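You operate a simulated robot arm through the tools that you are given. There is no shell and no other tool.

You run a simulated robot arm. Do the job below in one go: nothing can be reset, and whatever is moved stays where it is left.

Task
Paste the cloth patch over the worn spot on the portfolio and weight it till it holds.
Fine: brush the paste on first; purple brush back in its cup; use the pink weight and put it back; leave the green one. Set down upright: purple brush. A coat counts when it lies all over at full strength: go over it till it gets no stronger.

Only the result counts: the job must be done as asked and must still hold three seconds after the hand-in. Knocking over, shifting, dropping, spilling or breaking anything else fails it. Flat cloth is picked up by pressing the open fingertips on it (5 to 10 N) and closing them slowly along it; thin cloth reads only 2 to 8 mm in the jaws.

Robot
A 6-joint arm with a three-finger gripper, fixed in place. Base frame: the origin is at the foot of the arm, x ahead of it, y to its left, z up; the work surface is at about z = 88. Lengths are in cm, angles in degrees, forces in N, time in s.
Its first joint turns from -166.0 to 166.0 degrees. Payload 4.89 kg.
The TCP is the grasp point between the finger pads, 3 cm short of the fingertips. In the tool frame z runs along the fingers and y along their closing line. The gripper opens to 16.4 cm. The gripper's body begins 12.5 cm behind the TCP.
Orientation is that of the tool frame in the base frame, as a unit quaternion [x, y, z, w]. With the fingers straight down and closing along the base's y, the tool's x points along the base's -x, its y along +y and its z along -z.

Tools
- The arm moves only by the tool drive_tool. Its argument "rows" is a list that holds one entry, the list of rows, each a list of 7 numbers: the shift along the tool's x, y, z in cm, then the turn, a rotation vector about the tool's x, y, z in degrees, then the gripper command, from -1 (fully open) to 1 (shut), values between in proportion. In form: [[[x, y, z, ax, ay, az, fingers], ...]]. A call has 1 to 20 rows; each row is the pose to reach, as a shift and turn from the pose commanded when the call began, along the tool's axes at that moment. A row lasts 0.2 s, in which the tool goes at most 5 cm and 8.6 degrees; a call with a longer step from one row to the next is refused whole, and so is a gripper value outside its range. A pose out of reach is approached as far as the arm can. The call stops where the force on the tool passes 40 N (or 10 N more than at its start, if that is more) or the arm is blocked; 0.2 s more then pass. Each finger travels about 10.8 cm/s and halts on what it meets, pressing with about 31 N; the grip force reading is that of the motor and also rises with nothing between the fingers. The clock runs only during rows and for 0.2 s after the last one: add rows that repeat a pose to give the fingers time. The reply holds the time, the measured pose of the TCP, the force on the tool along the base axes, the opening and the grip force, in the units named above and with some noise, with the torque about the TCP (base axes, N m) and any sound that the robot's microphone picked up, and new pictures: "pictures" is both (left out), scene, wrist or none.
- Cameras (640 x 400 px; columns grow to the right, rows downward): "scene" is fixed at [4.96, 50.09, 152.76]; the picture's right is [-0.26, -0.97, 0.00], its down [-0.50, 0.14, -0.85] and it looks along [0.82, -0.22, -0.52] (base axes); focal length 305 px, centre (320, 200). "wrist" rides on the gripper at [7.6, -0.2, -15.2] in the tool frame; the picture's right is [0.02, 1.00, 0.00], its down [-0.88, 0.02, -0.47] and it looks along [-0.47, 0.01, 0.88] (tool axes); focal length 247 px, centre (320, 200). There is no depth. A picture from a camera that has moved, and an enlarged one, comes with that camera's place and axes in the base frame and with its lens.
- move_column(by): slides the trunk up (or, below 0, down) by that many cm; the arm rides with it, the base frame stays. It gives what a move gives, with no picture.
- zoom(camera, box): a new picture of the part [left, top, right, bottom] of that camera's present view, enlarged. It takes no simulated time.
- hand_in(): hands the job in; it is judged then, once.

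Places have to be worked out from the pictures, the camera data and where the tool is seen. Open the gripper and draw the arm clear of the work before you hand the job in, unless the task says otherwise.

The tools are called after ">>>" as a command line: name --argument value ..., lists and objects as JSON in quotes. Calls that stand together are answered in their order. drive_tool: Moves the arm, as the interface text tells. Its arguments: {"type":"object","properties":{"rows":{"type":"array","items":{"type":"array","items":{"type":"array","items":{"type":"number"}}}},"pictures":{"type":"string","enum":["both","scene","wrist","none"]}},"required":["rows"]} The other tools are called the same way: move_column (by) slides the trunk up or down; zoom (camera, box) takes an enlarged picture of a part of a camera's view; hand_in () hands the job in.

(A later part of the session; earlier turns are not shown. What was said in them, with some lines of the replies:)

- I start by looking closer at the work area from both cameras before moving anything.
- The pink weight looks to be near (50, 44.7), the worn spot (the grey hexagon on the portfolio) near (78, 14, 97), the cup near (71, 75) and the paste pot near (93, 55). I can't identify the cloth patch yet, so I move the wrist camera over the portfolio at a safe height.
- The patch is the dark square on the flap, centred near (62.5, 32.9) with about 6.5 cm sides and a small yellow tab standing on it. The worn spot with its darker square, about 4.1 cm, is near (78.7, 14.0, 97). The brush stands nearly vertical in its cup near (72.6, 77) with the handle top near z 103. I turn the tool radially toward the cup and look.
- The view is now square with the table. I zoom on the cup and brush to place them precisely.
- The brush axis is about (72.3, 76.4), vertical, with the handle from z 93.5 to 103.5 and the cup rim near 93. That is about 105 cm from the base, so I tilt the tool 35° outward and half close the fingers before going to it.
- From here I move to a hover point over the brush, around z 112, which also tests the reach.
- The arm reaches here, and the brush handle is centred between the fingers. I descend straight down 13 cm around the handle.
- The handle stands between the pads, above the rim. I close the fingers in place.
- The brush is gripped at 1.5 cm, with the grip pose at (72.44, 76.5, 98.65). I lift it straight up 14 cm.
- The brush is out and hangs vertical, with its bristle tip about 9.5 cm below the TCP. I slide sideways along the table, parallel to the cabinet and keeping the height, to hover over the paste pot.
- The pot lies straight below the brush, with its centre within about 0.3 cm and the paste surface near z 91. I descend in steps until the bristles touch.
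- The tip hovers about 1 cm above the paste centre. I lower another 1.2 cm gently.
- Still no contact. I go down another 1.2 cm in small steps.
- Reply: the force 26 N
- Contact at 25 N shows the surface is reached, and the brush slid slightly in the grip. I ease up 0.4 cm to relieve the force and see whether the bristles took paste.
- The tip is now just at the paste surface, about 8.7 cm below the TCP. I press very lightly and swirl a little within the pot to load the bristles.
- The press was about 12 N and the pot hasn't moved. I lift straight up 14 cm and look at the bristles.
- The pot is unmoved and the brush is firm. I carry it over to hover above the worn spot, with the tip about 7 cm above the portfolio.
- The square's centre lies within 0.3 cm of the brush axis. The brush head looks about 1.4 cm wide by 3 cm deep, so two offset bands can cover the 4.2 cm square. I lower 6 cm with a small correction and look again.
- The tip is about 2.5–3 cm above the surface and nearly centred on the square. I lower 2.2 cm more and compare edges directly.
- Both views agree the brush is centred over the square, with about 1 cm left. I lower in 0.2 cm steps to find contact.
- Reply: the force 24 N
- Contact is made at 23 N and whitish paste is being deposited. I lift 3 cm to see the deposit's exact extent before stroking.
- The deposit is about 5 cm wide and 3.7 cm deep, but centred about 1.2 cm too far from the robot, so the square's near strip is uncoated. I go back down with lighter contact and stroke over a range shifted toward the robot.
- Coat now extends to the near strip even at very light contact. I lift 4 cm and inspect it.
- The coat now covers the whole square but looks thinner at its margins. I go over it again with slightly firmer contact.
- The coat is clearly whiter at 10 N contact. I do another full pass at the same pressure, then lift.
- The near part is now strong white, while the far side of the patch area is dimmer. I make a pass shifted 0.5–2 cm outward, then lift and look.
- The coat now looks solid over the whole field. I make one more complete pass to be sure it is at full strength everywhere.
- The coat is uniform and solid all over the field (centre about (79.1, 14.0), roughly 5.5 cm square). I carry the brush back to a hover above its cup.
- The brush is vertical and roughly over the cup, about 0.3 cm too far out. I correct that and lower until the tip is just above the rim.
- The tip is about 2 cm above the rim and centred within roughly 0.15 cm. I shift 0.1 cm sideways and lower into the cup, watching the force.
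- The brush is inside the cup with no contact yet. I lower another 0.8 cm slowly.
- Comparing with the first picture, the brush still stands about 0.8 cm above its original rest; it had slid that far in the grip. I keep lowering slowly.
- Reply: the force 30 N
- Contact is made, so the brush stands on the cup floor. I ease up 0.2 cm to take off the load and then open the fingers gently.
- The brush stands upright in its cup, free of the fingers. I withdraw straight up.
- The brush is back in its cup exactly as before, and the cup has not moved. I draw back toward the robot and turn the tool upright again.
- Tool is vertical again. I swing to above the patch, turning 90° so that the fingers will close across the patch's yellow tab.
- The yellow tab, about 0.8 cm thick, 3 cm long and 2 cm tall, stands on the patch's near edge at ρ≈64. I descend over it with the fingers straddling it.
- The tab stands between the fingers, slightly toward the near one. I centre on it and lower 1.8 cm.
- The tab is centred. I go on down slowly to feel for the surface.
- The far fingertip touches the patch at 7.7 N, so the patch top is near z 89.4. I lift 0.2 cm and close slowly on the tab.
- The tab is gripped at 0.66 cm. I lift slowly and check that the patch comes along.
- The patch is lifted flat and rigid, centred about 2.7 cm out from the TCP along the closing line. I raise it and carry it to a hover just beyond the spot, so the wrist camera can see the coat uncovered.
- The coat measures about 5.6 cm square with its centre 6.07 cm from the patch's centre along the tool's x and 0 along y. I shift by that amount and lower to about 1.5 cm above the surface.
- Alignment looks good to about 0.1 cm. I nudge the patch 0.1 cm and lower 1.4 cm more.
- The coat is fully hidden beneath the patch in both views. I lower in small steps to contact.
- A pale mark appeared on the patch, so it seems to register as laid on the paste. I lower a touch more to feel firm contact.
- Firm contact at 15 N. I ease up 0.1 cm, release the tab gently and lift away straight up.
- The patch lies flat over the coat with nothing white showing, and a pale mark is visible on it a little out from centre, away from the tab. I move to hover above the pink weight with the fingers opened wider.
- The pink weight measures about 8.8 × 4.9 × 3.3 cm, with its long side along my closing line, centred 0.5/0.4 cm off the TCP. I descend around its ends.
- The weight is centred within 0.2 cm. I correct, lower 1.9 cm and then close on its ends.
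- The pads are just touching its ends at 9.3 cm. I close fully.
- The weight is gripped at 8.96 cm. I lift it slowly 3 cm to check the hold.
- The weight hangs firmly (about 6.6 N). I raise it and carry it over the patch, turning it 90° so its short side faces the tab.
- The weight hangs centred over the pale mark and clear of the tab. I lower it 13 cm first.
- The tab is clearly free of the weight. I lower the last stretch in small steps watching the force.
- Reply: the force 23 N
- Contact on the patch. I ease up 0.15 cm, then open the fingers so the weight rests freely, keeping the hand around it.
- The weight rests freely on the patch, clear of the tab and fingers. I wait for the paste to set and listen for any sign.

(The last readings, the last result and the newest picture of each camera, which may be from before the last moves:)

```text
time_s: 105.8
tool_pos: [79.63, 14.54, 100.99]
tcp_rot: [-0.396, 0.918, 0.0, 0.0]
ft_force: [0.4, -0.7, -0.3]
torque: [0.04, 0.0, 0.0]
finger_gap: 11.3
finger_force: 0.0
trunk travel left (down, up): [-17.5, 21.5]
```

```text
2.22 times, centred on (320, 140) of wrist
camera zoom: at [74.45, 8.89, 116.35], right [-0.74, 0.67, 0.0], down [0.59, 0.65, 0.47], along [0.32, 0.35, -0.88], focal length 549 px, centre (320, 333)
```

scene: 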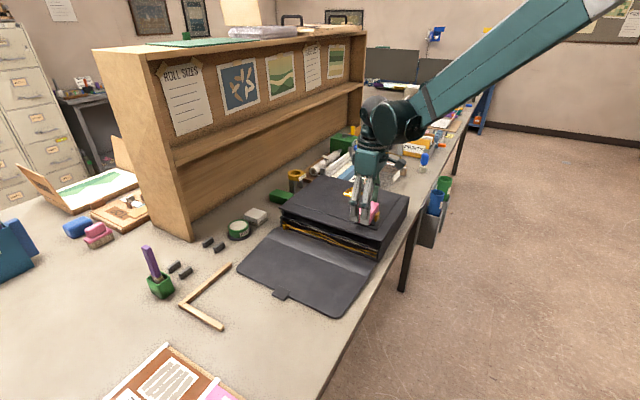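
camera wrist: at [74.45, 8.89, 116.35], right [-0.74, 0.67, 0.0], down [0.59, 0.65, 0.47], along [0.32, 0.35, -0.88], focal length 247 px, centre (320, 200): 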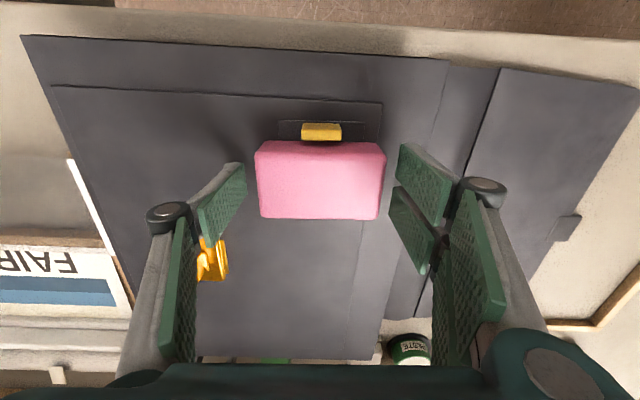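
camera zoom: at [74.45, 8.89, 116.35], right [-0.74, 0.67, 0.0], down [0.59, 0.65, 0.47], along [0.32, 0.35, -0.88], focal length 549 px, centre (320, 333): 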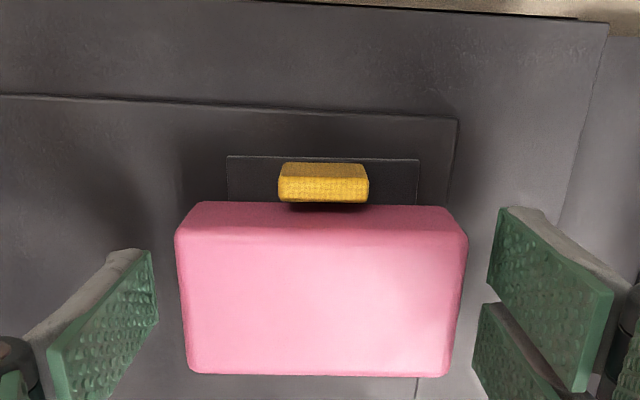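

No visible change yet; I keep waiting.

>>> drive_tool --rows '[[[0, 0, 0, 0, 0, 0, -0.38], [0, 0, 0, 0, 0, 0, -0.38], [0, 0, 0, 0, 0, 0, -0.38], [0, 0, 0, 0, 0, 0, -0.38], [0, 0, 0, 0, 0, 0, -0.38], [0, 0, 0, 0, 0, 0, -0.38], [0, 0, 0, 0, 0, 0, -0.38], [0, 0, 0, 0, 0, 0, -0.38], [0, 0, 0, 0, 0, 0, -0.38], [0, 0, 0, 0, 0, 0, -0.38], [0, 0, 0, 0, 0, 0, -0.38], [0, 0, 0, 0, 0, 0, -0.38], [0, 0, 0, 0, 0, 0, -0.38], [0, 0, 0, 0, 0, 0, -0.38], [0, 0, 0, 0, 0, 0, -0.38], [0, 0, 0, 0, 0, 0, -0.38], [0, 0, 0, 0, 0, 0, -0.38], [0, 0, 0, 0, 0, 0, -0.38], [0, 0, 0, 0, 0, 0, -0.38], [0, 0, 0, 0, 0, 0, -0.38]]]' --pictures "none"

>>> drive_tool --rows '[[[0, 0, 0, 0, 0, 0, -0.38], [0, 0, 0, 0, 0, 0, -0.38], [0, 0, 0, 0, 0, 0, -0.38], [0, 0, 0, 0, 0, 0, -0.38], [0, 0, 0, 0, 0, 0, -0.38], [0, 0, 0, 0, 0, 0, -0.38], [0, 0, 0, 0, 0, 0, -0.38], [0, 0, 0, 0, 0, 0, -0.38], [0, 0, 0, 0, 0, 0, -0.38], [0, 0, 0, 0, 0, 0, -0.38], [0, 0, 0, 0, 0, 0, -0.38], [0, 0, 0, 0, 0, 0, -0.38], [0, 0, 0, 0, 0, 0, -0.38], [0, 0, 0, 0, 0, 0, -0.38], [0, 0, 0, 0, 0, 0, -0.38], [0, 0, 0, 0, 0, 0, -0.38], [0, 0, 0, 0, 0, 0, -0.38], [0, 0, 0, 0, 0, 0, -0.38], [0, 0, 0, 0, 0, 0, -0.38], [0, 0, 0, 0, 0, 0, -0.38]]]' --pictures "none"

>>> zoom --camera "wrist" --box '[180, 50, 460, 230]'

>>> zoom --camera "scene" --box '[320, 150, 420, 240]'

```text
time_s: 110.0
tool_pos: [79.57, 14.41, 100.93]
tcp_rot: [-0.396, 0.918, 0.0, 0.001]
ft_force: [-0.7, 0.2, 0.3]
torque: [-0.01, 0.0, -0.05]
finger_gap: 11.29
finger_force: 0.1
trunk travel left (down, up): [-17.5, 21.5]
```

```text
time_s: 114.2
tool_pos: [79.58, 14.47, 101.0]
tcp_rot: [-0.397, 0.918, 0.0, 0.0]
ft_force: [-0.3, 0.2, 0.2]
torque: [-0.02, -0.03, 0.04]
finger_gap: 11.29
finger_force: 0.0
trunk travel left (down, up): [-17.5, 21.5]
```

```text
2.22 times, centred on (320, 140) of wrist
camera zoom: at [74.45, 8.89, 116.35], right [-0.74, 0.67, 0.0], down [0.59, 0.65, 0.47], along [0.32, 0.35, -0.88], focal length 549 px, centre (320, 333)
```

zoom: 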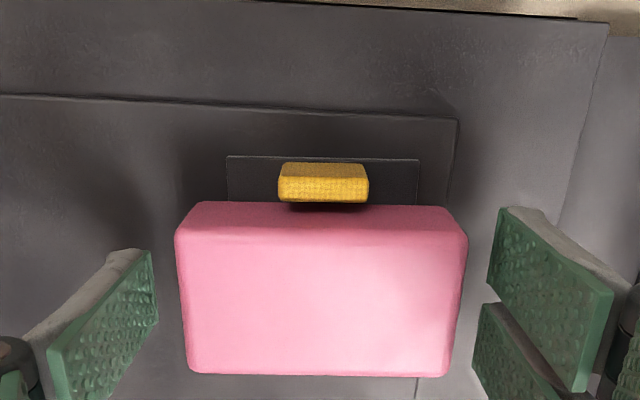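

```text
4.44 times, centred on (370, 195) of scene
camera zoom: at [4.96, 50.09, 152.76], right [-0.26, -0.97, 0.0], down [-0.5, 0.14, -0.85], along [0.82, -0.22, -0.52], focal length 1355 px, centre (98, 222)
```

zoom: 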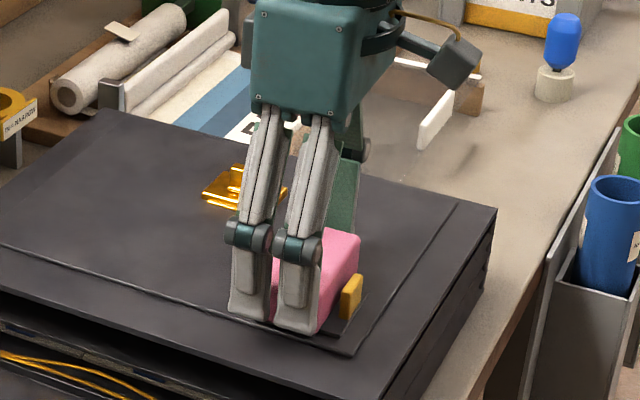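

No sign visible yet, so I keep the weight on for a good while longer.

>>> drive_tool --rows '[[[0, 0, 0, 0, 0, 0, -0.38], [0, 0, 0, 0, 0, 0, -0.38], [0, 0, 0, 0, 0, 0, -0.38], [0, 0, 0, 0, 0, 0, -0.38], [0, 0, 0, 0, 0, 0, -0.38], [0, 0, 0, 0, 0, 0, -0.38], [0, 0, 0, 0, 0, 0, -0.38], [0, 0, 0, 0, 0, 0, -0.38], [0, 0, 0, 0, 0, 0, -0.38], [0, 0, 0, 0, 0, 0, -0.38], [0, 0, 0, 0, 0, 0, -0.38], [0, 0, 0, 0, 0, 0, -0.38], [0, 0, 0, 0, 0, 0, -0.38], [0, 0, 0, 0, 0, 0, -0.38], [0, 0, 0, 0, 0, 0, -0.38], [0, 0, 0, 0, 0, 0, -0.38], [0, 0, 0, 0, 0, 0, -0.38], [0, 0, 0, 0, 0, 0, -0.38], [0, 0, 0, 0, 0, 0, -0.38], [0, 0, 0, 0, 0, 0, -0.38]]]' --pictures "none"

>>> drive_tool --rows '[[[0, 0, 0, 0, 0, 0, -0.38], [0, 0, 0, 0, 0, 0, -0.38], [0, 0, 0, 0, 0, 0, -0.38], [0, 0, 0, 0, 0, 0, -0.38], [0, 0, 0, 0, 0, 0, -0.38], [0, 0, 0, 0, 0, 0, -0.38], [0, 0, 0, 0, 0, 0, -0.38], [0, 0, 0, 0, 0, 0, -0.38], [0, 0, 0, 0, 0, 0, -0.38], [0, 0, 0, 0, 0, 0, -0.38], [0, 0, 0, 0, 0, 0, -0.38], [0, 0, 0, 0, 0, 0, -0.38], [0, 0, 0, 0, 0, 0, -0.38], [0, 0, 0, 0, 0, 0, -0.38], [0, 0, 0, 0, 0, 0, -0.38], [0, 0, 0, 0, 0, 0, -0.38], [0, 0, 0, 0, 0, 0, -0.38], [0, 0, 0, 0, 0, 0, -0.38], [0, 0, 0, 0, 0, 0, -0.38], [0, 0, 0, 0, 0, 0, -0.38]]]' --pictures "none"

>>> drive_tool --rows '[[[0, 0, 0, 0, 0, 0, -0.38], [0, 0, 0, 0, 0, 0, -0.38], [0, 0, 0, 0, 0, 0, -0.38], [0, 0, 0, 0, 0, 0, -0.38], [0, 0, 0, 0, 0, 0, -0.38], [0, 0, 0, 0, 0, 0, -0.38], [0, 0, 0, 0, 0, 0, -0.38], [0, 0, 0, 0, 0, 0, -0.38], [0, 0, 0, 0, 0, 0, -0.38], [0, 0, 0, 0, 0, 0, -0.38], [0, 0, 0, 0, 0, 0, -0.38], [0, 0, 0, 0, 0, 0, -0.38], [0, 0, 0, 0, 0, 0, -0.38], [0, 0, 0, 0, 0, 0, -0.38], [0, 0, 0, 0, 0, 0, -0.38], [0, 0, 0, 0, 0, 0, -0.38], [0, 0, 0, 0, 0, 0, -0.38], [0, 0, 0, 0, 0, 0, -0.38], [0, 0, 0, 0, 0, 0, -0.38], [0, 0, 0, 0, 0, 0, -0.38]]]' --pictures "none"

>>> drive_tool --rows '[[[0, 0, 0, 0, 0, 0, -0.38], [0, 0, 0, 0, 0, 0, -0.38], [0, 0, 0, 0, 0, 0, -0.38], [0, 0, 0, 0, 0, 0, -0.38], [0, 0, 0, 0, 0, 0, -0.38], [0, 0, 0, 0, 0, 0, -0.38], [0, 0, 0, 0, 0, 0, -0.38], [0, 0, 0, 0, 0, 0, -0.38], [0, 0, 0, 0, 0, 0, -0.38], [0, 0, 0, 0, 0, 0, -0.38], [0, 0, 0, 0, 0, 0, -0.38], [0, 0, 0, 0, 0, 0, -0.38], [0, 0, 0, 0, 0, 0, -0.38], [0, 0, 0, 0, 0, 0, -0.38], [0, 0, 0, 0, 0, 0, -0.38], [0, 0, 0, 0, 0, 0, -0.38], [0, 0, 0, 0, 0, 0, -0.38], [0, 0, 0, 0, 0, 0, -0.38], [0, 0, 0, 0, 0, 0, -0.38], [0, 0, 0, 0, 0, 0, -0.38]]]' --pictures "both"

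>>> zoom --camera "wrist" --box '[180, 50, 460, 230]'

```text
time_s: 118.4
tool_pos: [79.51, 14.59, 101.02]
tcp_rot: [-0.396, 0.918, 0.0, 0.0]
ft_force: [0.4, 0.3, -0.3]
torque: [-0.02, 0.0, 0.03]
finger_gap: 11.28
finger_force: 0.1
trunk travel left (down, up): [-17.5, 21.5]
```

```text
time_s: 122.6
tool_pos: [79.57, 14.6, 101.01]
tcp_rot: [-0.396, 0.918, 0.0, 0.001]
ft_force: [1.2, 0.2, -1.4]
torque: [-0.01, 0.02, -0.02]
finger_gap: 11.32
finger_force: 0.0
trunk travel left (down, up): [-17.5, 21.5]
```

```text
time_s: 126.8
tool_pos: [79.51, 14.58, 101.01]
tcp_rot: [-0.396, 0.918, 0.0, 0.001]
ft_force: [0.1, 0.0, -0.6]
torque: [-0.02, -0.01, 0.03]
finger_gap: 11.3
finger_force: 0.0
trunk travel left (down, up): [-17.5, 21.5]
```

```text
time_s: 131.0
tool_pos: [79.54, 14.47, 100.98]
tcp_rot: [-0.396, 0.918, 0.0, 0.0]
ft_force: [-0.4, 0.2, 0.6]
torque: [0.01, 0.0, -0.02]
finger_gap: 11.31
finger_force: 0.1
trunk travel left (down, up): [-17.5, 21.5]
camera wrist: at [74.45, 8.89, 116.35], right [-0.74, 0.67, 0.0], down [0.59, 0.65, 0.47], along [0.32, 0.35, -0.88], focal length 247 px, centre (320, 200)
```

scene: 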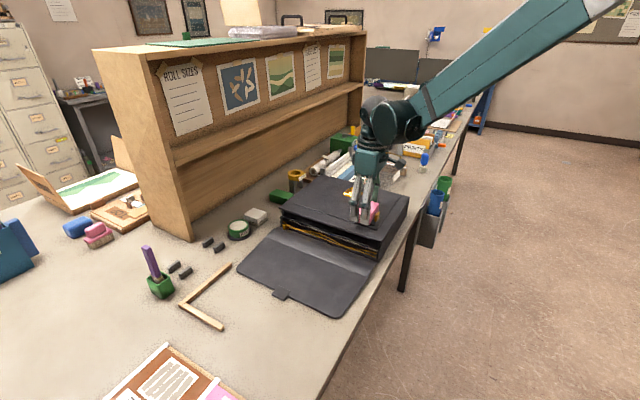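
wrist: 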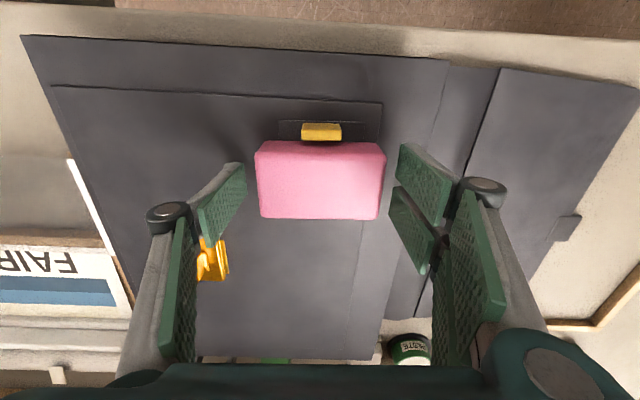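

```text
2.22 times, centred on (320, 140) of wrist
camera zoom: at [74.45, 8.89, 116.35], right [-0.74, 0.67, 0.0], down [0.59, 0.65, 0.47], along [0.32, 0.35, -0.88], focal length 549 px, centre (320, 333)
```

zoom: 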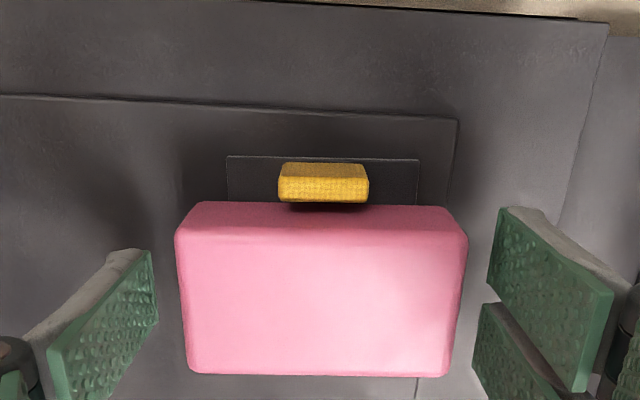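

Thirty seconds have passed. I re-grip the weight and lift it a few cm to look at the patch and its mark.

>>> drive_tool --rows '[[[0, 0, 0, 0, 0, 0, -0.25], [0, 0, 0, 0, 0, 0, -0.14], [0, 0, 0, 0, 0, 0, -0.05], [0, 0, 0, 0, 0, 0, 0.3], [0, 0, 0, 0, 0, 0, 1], [0, 0, 0, 0, 0, 0, 1], [0, 0, 0, 0, 0, 0, 1]]]' --pictures "none"

>>> drive_tool --rows '[[[0, 0, -0.3, 0, 0, 0, 1], [0, 0, -0.8, 0, 0, 0, 1], [0, 0, -2, 0, 0, 0, 1], [0, 0, -5, 0, 0, 0, 1], [0, 0, -9, 0, 0, 0, 1], [0, 0, -13, 0, 0, 0, 1], [0, 0, -15, 0, 0, 0, 1], [0, 0, -15, 0, 0, 0, 1]]]'

>>> zoom --camera "scene" --box '[330, 170, 410, 240]'

>>> zoom --camera "wrist" --box '[180, 0, 460, 180]'

```text
time_s: 132.6
tool_pos: [79.56, 14.47, 100.95]
tcp_rot: [-0.397, 0.918, 0.001, 0.001]
ft_force: [-0.3, 0.0, -0.3]
torque: [-0.02, 0.04, 0.01]
finger_gap: 8.98
finger_force: 31.1
trunk travel left (down, up): [-17.5, 21.5]
```

```text
time_s: 134.4
tool_pos: [79.72, 14.28, 115.91]
tcp_rot: [-0.397, 0.918, 0.001, 0.001]
ft_force: [-0.8, -0.3, -6.0]
torque: [-0.02, -0.02, -0.01]
finger_gap: 8.95
finger_force: 31.2
trunk travel left (down, up): [-17.5, 21.5]
camera wrist: at [74.61, 8.7, 131.21], right [-0.74, 0.67, 0.0], down [0.59, 0.65, 0.47], along [0.32, 0.35, -0.88], focal length 247 px, centre (320, 200)
```

scene: 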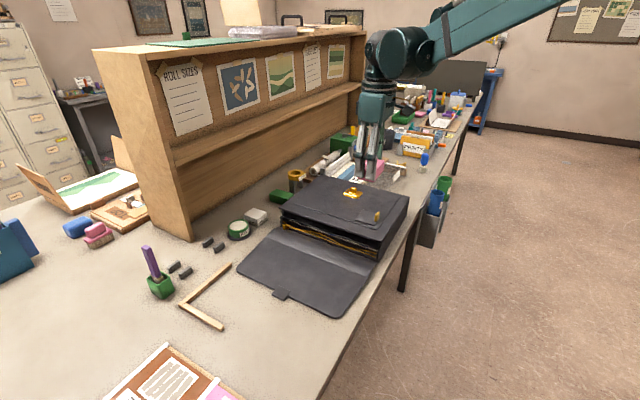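
wrist: 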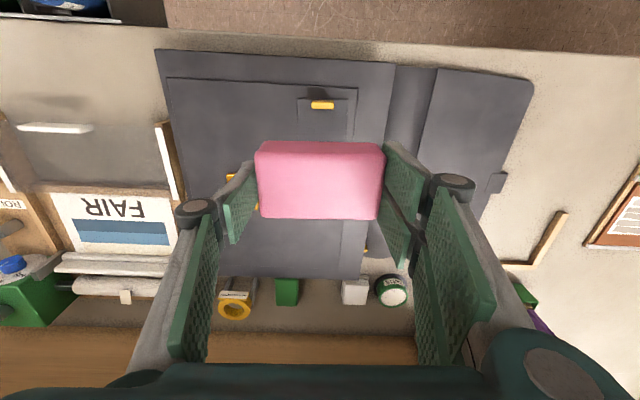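

```text
5.71 times, centred on (370, 205) of scene
camera zoom: at [4.96, 50.09, 152.76], right [-0.26, -0.97, 0.0], down [-0.5, 0.14, -0.85], along [0.82, -0.22, -0.52], focal length 1743 px, centre (34, 171)
```

zoom: 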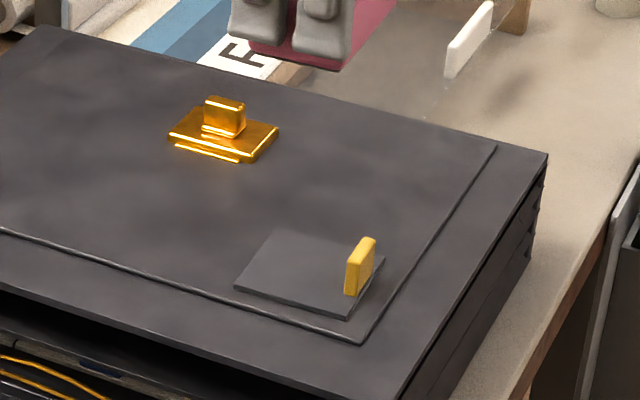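

```text
2.22 times, centred on (320, 90) of wrist
camera zoom: at [74.61, 8.7, 131.21], right [-0.74, 0.67, 0.0], down [0.59, 0.65, 0.47], along [0.32, 0.35, -0.88], focal length 549 px, centre (320, 444)
```

zoom: 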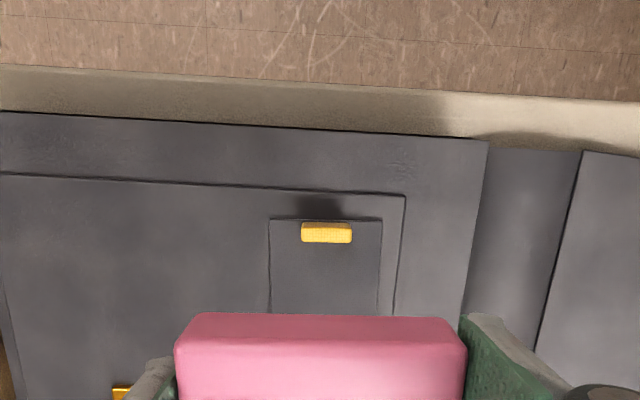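

The pale wet mark has vanished, so the paste has set and the patch holds in place. I carry the weight back along the reverse path, turning it 90° back.

>>> drive_tool --rows '[[[-0.1, 2.5, 0, 0, 0, 6, 1], [-0.2, 6, 0, 0, 0, 13, 1], [-0.3, 9.5, 0, 0, 0, 20.5, 1], [-0.45, 13, 0, 0, 0, 28, 1], [-0.55, 16.5, 0, 0, 0, 35.5, 1], [-0.7, 20, 0, 0, 0, 43, 1], [-0.8, 23.5, 0, 0, 0, 50.5, 1], [-0.9, 27, 0, 0, 0, 58, 1], [-1.05, 30.5, 0, 0, 0, 65.5, 1], [-1.15, 34, 0, 0, 0, 73, 1], [-1.3, 37.5, 0, 0, 0, 80.5, 1], [-1.4, 40, 0, 0, 0, 86, 1], [-1.42, 41.77, 0, 0, 0, 90, 1], [-1.42, 41.77, 0, 0, 0, 90, 1], [-1.42, 41.77, 0, 0, 0, 90, 1]]]'

```text
time_s: 137.6
tool_pos: [49.96, 44.12, 115.94]
tcp_rot: [0.37, 0.929, 0.0, 0.0]
ft_force: [-0.7, 1.2, -6.4]
torque: [0.0, 0.01, -0.01]
finger_gap: 8.96
finger_force: 30.6
trunk travel left (down, up): [-17.5, 21.5]
camera wrist: at [44.37, 49.3, 131.17], right [0.67, 0.74, 0.0], down [0.65, -0.59, 0.47], along [0.35, -0.32, -0.88], focal length 247 px, centre (320, 200)
```

scene: 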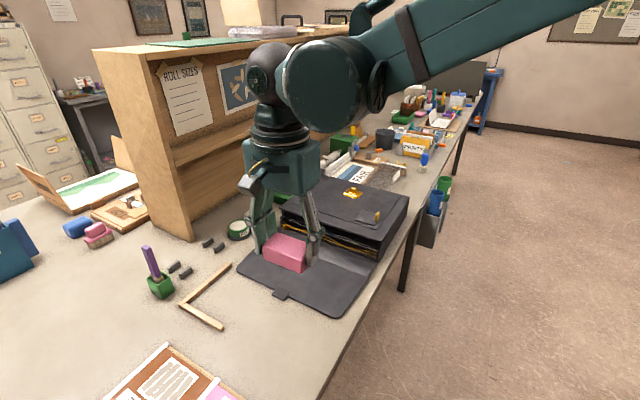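
wrist: 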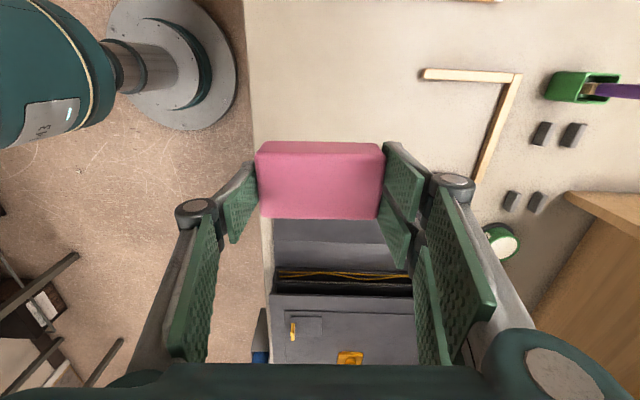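

Back above the weight's home spot. I lower it to about 2 cm above the table first.

>>> drive_tool --rows '[[[0, 0, 4.5, 0, 0, 0, 1], [0, 0, 9, 0, 0, 0, 1], [0, 0, 13.5, 0, 0, 0, 1], [0, 0, 18, 0, 0, 0, 1], [0, 0, 21, 0, 0, 0, 1], [0, 0, 22.5, 0, 0, 0, 1], [0, 0, 22.5, 0, 0, 0, 1]]]'

>>> zoom --camera "scene" --box '[240, 270, 350, 370]'

```text
time_s: 139.2
tool_pos: [50.17, 44.18, 93.38]
tcp_rot: [0.369, 0.929, 0.001, 0.0]
ft_force: [0.5, 0.3, -6.4]
torque: [-0.05, 0.03, 0.0]
finger_gap: 8.96
finger_force: 31.1
trunk travel left (down, up): [-17.5, 21.5]
camera wrist: at [44.54, 49.47, 108.67], right [0.67, 0.74, 0.0], down [0.65, -0.59, 0.47], along [0.35, -0.32, -0.88], focal length 247 px, centre (320, 200)
```

scene: 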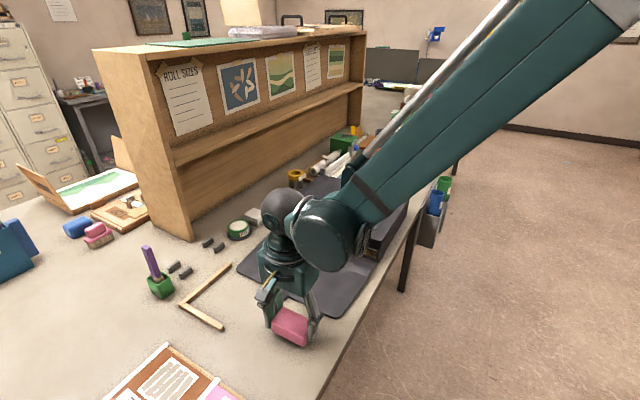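
wrist: 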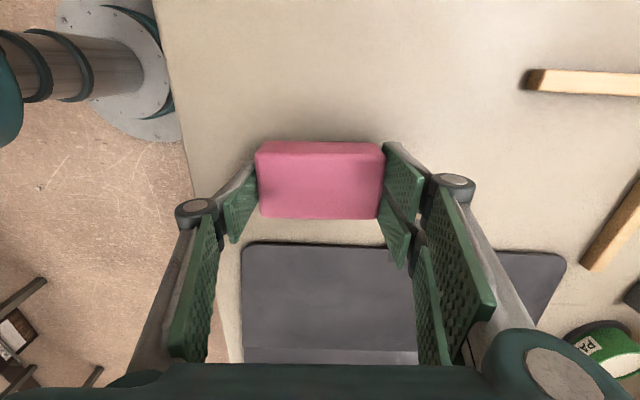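

```text
4.00 times, centred on (295, 320) of scene
camera zoom: at [4.96, 50.09, 152.76], right [-0.26, -0.97, 0.0], down [-0.5, 0.14, -0.85], along [0.82, -0.22, -0.52], focal length 1220 px, centre (420, -280)
```

zoom: 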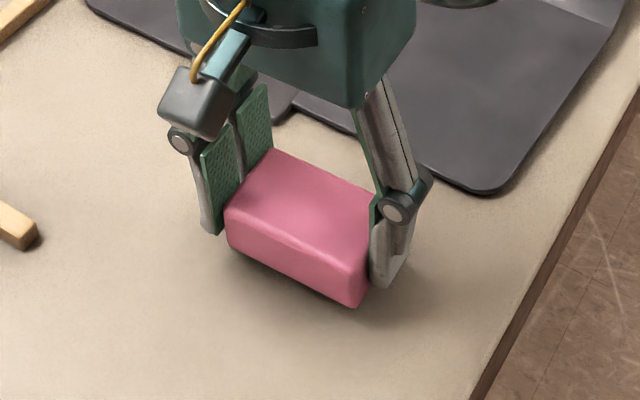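

>>> drive_tool --rows '[[[0, 0, 0.4, 0, 0, 0, 1], [0, 0, 0.8, 0, 0, 0, 1], [0, 0, 1.1, 0, 0, 0, 1], [0, 0, 1.25, 0, 0, 0, 1], [0, 0, 1.25, 0, 0, 0, 1]]]' --pictures "none"

```text
time_s: 140.4
tool_pos: [50.11, 44.26, 92.19]
tcp_rot: [0.369, 0.93, 0.001, 0.0]
ft_force: [-0.2, -0.6, -6.1]
torque: [0.0, -0.01, 0.01]
finger_gap: 9.0
finger_force: 30.9
trunk travel left (down, up): [-17.5, 21.5]
```

Still hanging free; I lower in 0.1 cm steps.

>>> drive_tool --rows '[[[0, 0, 0.1, 0, 0, 0, 1], [0, 0, 0.2, 0, 0, 0, 1], [0, 0, 0.25, 0, 0, 0, 1], [0, 0, 0.25, 0, 0, 0, 1]]]' --pictures "none"

```text
time_s: 141.4
tool_pos: [50.11, 44.21, 91.87]
tcp_rot: [0.369, 0.929, 0.001, 0.0]
ft_force: [-1.0, 0.0, -2.9]
torque: [-0.14, 0.08, -0.04]
finger_gap: 8.99
finger_force: 30.8
trunk travel left (down, up): [-17.5, 21.5]
```

The table starts to carry it. I lower 0.1 cm more and release gently.

>>> drive_tool --rows '[[[0, 0, 0.1, 0, 0, 0, 1], [0, 0, 0.1, 0, 0, 0, 1], [0, 0, 0.1, 0, 0, 0, 0.2], [0, 0, 0.1, 0, 0, 0, -0.1], [0, 0, 0.1, 0, 0, 0, -0.18], [0, 0, 0.1, 0, 0, 0, -0.28], [0, 0, 0.1, 0, 0, 0, -0.38], [0, 0, 0.1, 0, 0, 0, -0.46], [0, 0, 0.1, 0, 0, 0, -0.46]]]'

>>> zoom --camera "scene" --box '[240, 270, 350, 370]'

>>> zoom --camera "wrist" --box '[180, 50, 460, 230]'

```text
time_s: 143.4
tool_pos: [49.93, 44.3, 91.82]
tcp_rot: [0.369, 0.929, 0.001, 0.0]
ft_force: [-0.1, -0.4, 0.0]
torque: [-0.03, -0.02, -0.01]
finger_gap: 11.97
finger_force: 0.0
trunk travel left (down, up): [-17.5, 21.5]
camera wrist: at [44.44, 49.33, 107.19], right [0.67, 0.74, 0.0], down [0.65, -0.59, 0.47], along [0.35, -0.32, -0.88], focal length 247 px, centre (320, 200)
```

scene: 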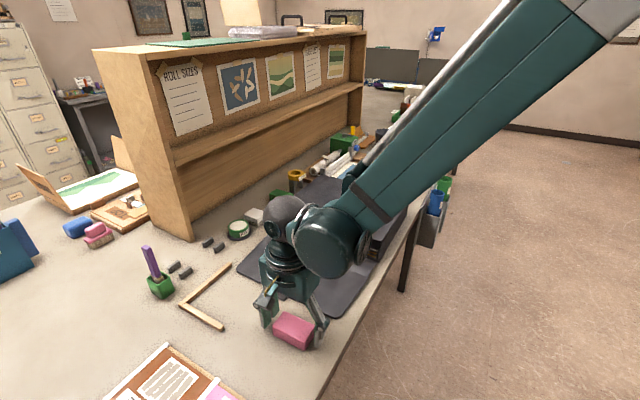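
wrist: 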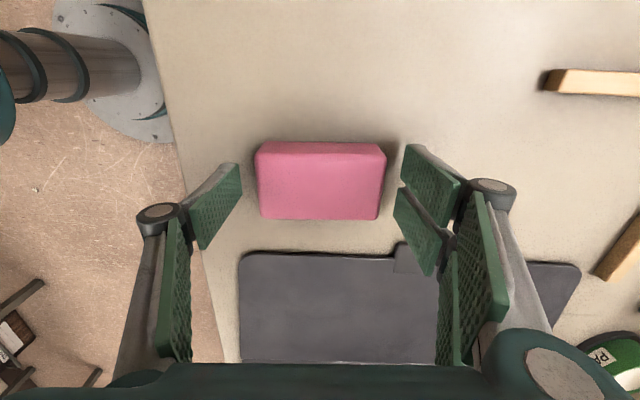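

```text
4.00 times, centred on (295, 320) of scene
camera zoom: at [4.96, 50.09, 152.76], right [-0.26, -0.97, 0.0], down [-0.5, 0.14, -0.85], along [0.82, -0.22, -0.52], focal length 1220 px, centre (420, -280)
```

zoom: 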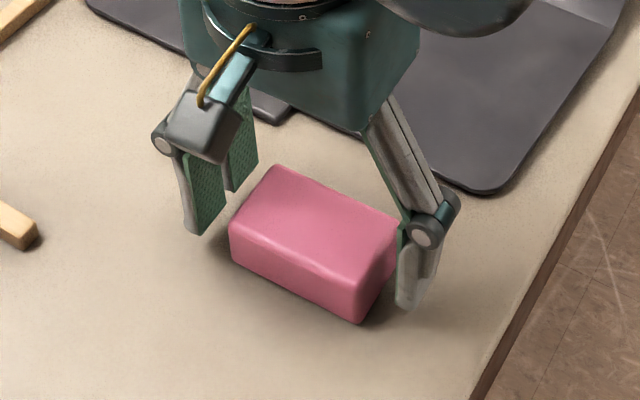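

```text
2.22 times, centred on (320, 140) of wrist
camera zoom: at [44.44, 49.33, 107.19], right [0.67, 0.74, 0.0], down [0.65, -0.59, 0.47], along [0.35, -0.32, -0.88], focal length 549 px, centre (320, 333)
```

zoom: 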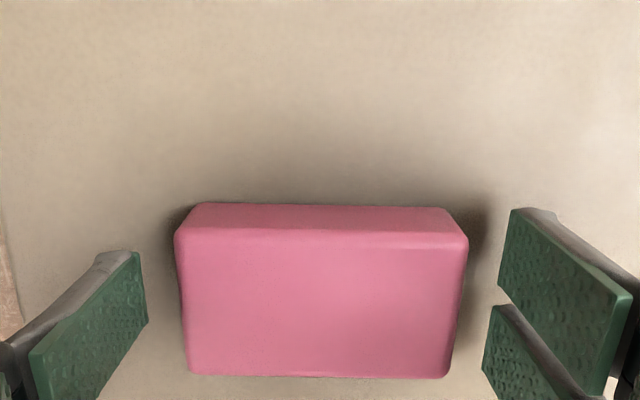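

The weight is down and free. I withdraw straight up and compare its place with the starting picture.

>>> drive_tool --rows '[[[0, 0, -1.5, 0, 0, 0, -0.46], [0, 0, -5, 0, 0, 0, -0.46], [0, 0, -9.5, 0, 0, 0, -0.46], [0, 0, -14, 0, 0, 0, -0.46], [0, 0, -18.5, 0, 0, 0, -0.46], [0, 0, -23, 0, 0, 0, -0.46], [0, 0, -23, 0, 0, 0, -0.46]]]'

>>> zoom --camera "scene" --box '[240, 290, 340, 370]'

>>> zoom --camera "scene" --box '[330, 170, 410, 240]'

```text
time_s: 145.0
tool_pos: [50.4, 44.37, 114.89]
tcp_rot: [0.369, 0.929, 0.001, 0.001]
ft_force: [-0.2, -0.3, -0.1]
torque: [0.06, -0.03, 0.02]
finger_gap: 11.96
finger_force: 0.1
trunk travel left (down, up): [-17.5, 21.5]
camera wrist: at [44.76, 49.34, 130.29], right [0.67, 0.74, 0.0], down [0.65, -0.59, 0.47], along [0.35, -0.32, -0.88], focal length 247 px, centre (320, 200)
```

scene: 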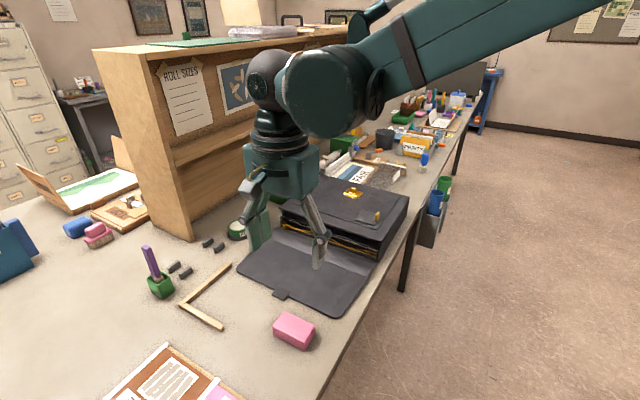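
wrist: 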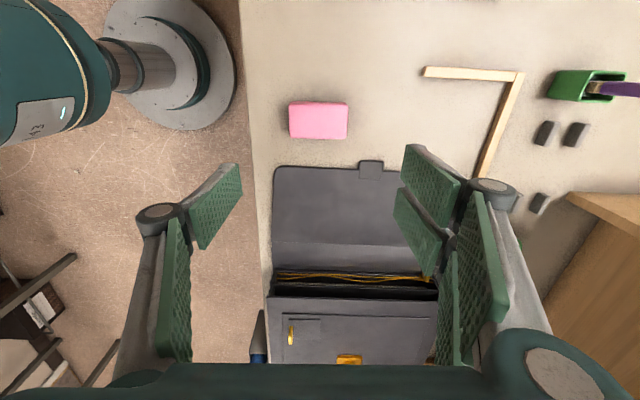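

```text
5.00 times, centred on (290, 330) of scene
camera zoom: at [4.96, 50.09, 152.76], right [-0.26, -0.97, 0.0], down [-0.5, 0.14, -0.85], along [0.82, -0.22, -0.52], focal length 1525 px, centre (470, -450)
```

zoom: 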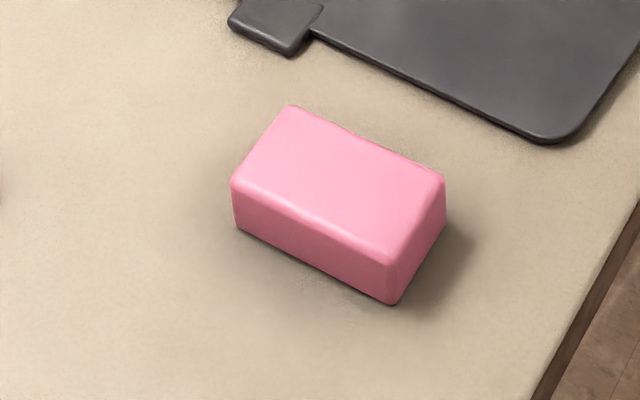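

```text
5.71 times, centred on (370, 205) of scene
camera zoom: at [4.96, 50.09, 152.76], right [-0.26, -0.97, 0.0], down [-0.5, 0.14, -0.85], along [0.82, -0.22, -0.52], focal length 1743 px, centre (34, 171)
```

zoom: 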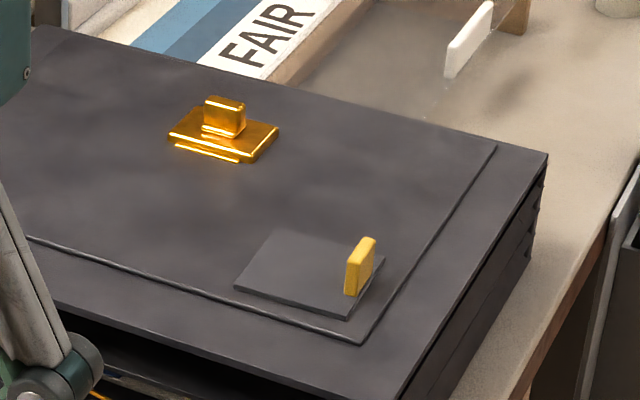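

The weight is back within about 0.4 cm of its start, the patch lies bonded over the spot, and the brush stands in its cup. I raise the arm clear with the gripper open and take a last look.

>>> drive_tool --rows '[[[0, 0, -4, 0, 0, 0, -0.6], [0, 0, -8, 0, 0, 0, -0.8], [0, 0, -12, 0, 0, 0, -1], [0, 0, -16, 0, 0, 0, -1], [0, 0, -20, 0, 0, 0, -1], [0, 0, -22, 0, 0, 0, -1], [0, 0, -22, 0, 0, 0, -1]]]'

>>> zoom --camera "scene" --box '[140, 170, 420, 345]'

>>> zoom --camera "scene" --box '[120, 230, 232, 310]'

>>> zoom --camera "scene" --box '[190, 180, 300, 250]'

```text
time_s: 146.6
tool_pos: [50.02, 44.38, 136.85]
tcp_rot: [0.368, 0.93, 0.001, 0.001]
ft_force: [0.0, -0.2, -0.5]
torque: [0.05, 0.0, 0.01]
finger_gap: 16.4
finger_force: 0.1
trunk travel left (down, up): [-17.5, 21.5]
camera wrist: at [44.4, 49.36, 152.13], right [0.67, 0.74, 0.0], down [0.65, -0.59, 0.47], along [0.35, -0.32, -0.88], focal length 247 px, centre (320, 200)
```

scene: 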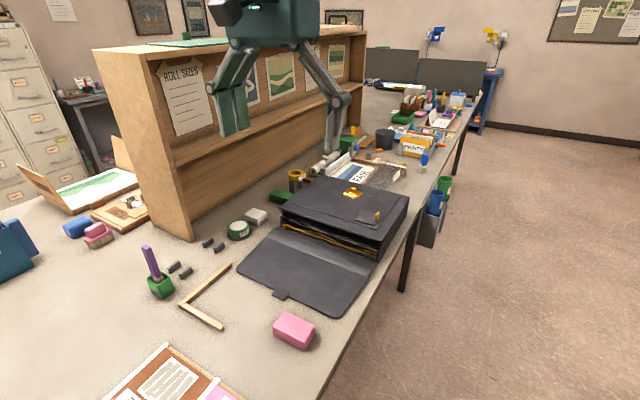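
wrist: 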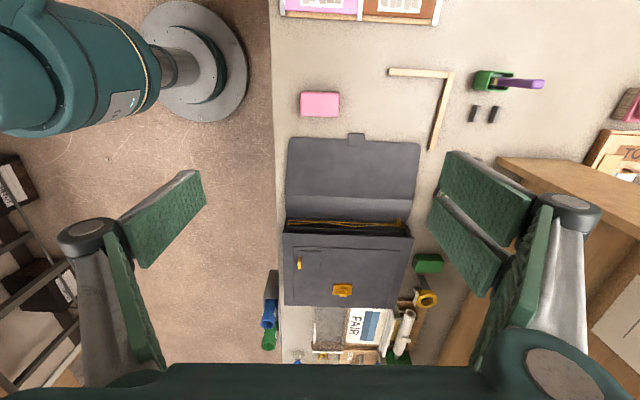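

```text
2.29 times, centred on (280, 258) of scene
camera zoom: at [4.96, 50.09, 152.76], right [-0.26, -0.97, 0.0], down [-0.5, 0.14, -0.85], along [0.82, -0.22, -0.52], focal length 697 px, centre (411, 69)
```

zoom: 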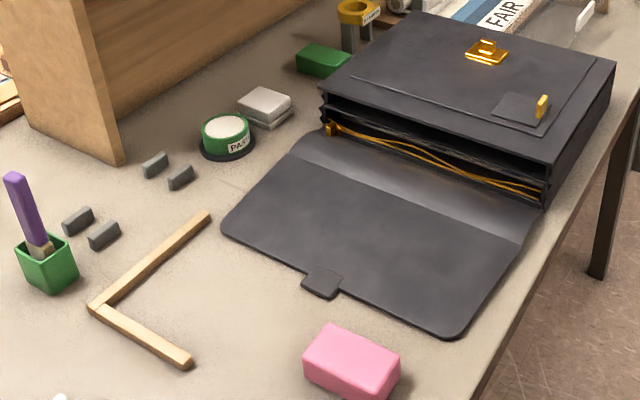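

```text
5.00 times, centred on (176, 270) of scene
camera zoom: at [4.96, 50.09, 152.76], right [-0.26, -0.97, 0.0], down [-0.5, 0.14, -0.85], along [0.82, -0.22, -0.52], focal length 1525 px, centre (1040, -150)
```

zoom: 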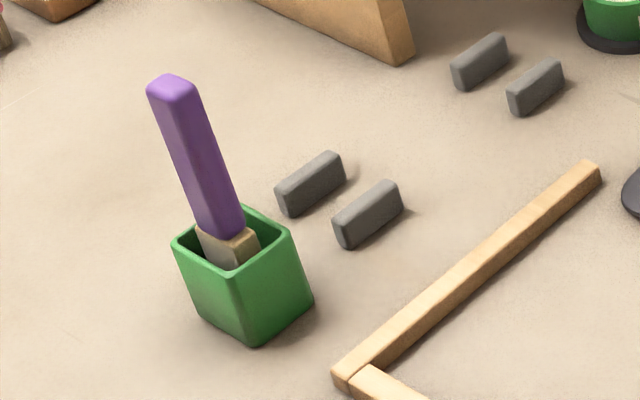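

```text
5.71 times, centred on (245, 215) of scene
camera zoom: at [4.96, 50.09, 152.76], right [-0.26, -0.97, 0.0], down [-0.5, 0.14, -0.85], along [0.82, -0.22, -0.52], focal length 1743 px, centre (749, 114)
```

zoom: 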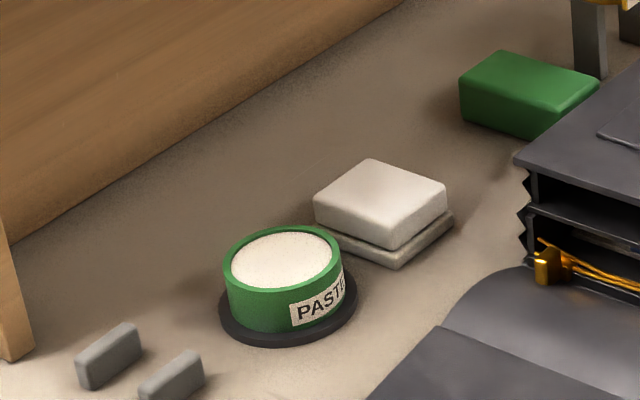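

The final views match the start. The brush is upright in its cup, the pot and green weight are untouched, the pink weight is back, and the patch is bonded over the spot. The gripper is open and the arm clear, so I hand the job in.

>>> hand_in

```text
The job is handed in.
```

The cloth patch is pasted over the worn spot on the portfolio, and the job is handed in. I haven't been told the result of the judging.

- **Paste:** I brushed it over the whole worn area before laying the patch, going over it until the coat looked solid and even.
- **Patch:** It lies flat over the spot with no paste showing. It sat under the pink weight for about 30 seconds. A pale mark that had appeared on it was gone when I lifted the weight, which I took to mean the paste had set. I did not tug the patch to test it.
- **Purple brush:** It is back upright in its cup, and the cup has not moved.
- **Pink weight:** It is back in its place, within about 0.4 cm of where it started.
- **Everything else:** The green weight was left alone. It and the paste pot look exactly as they did at the start, and I saw nothing else shifted. The arm is clear with the gripper open.
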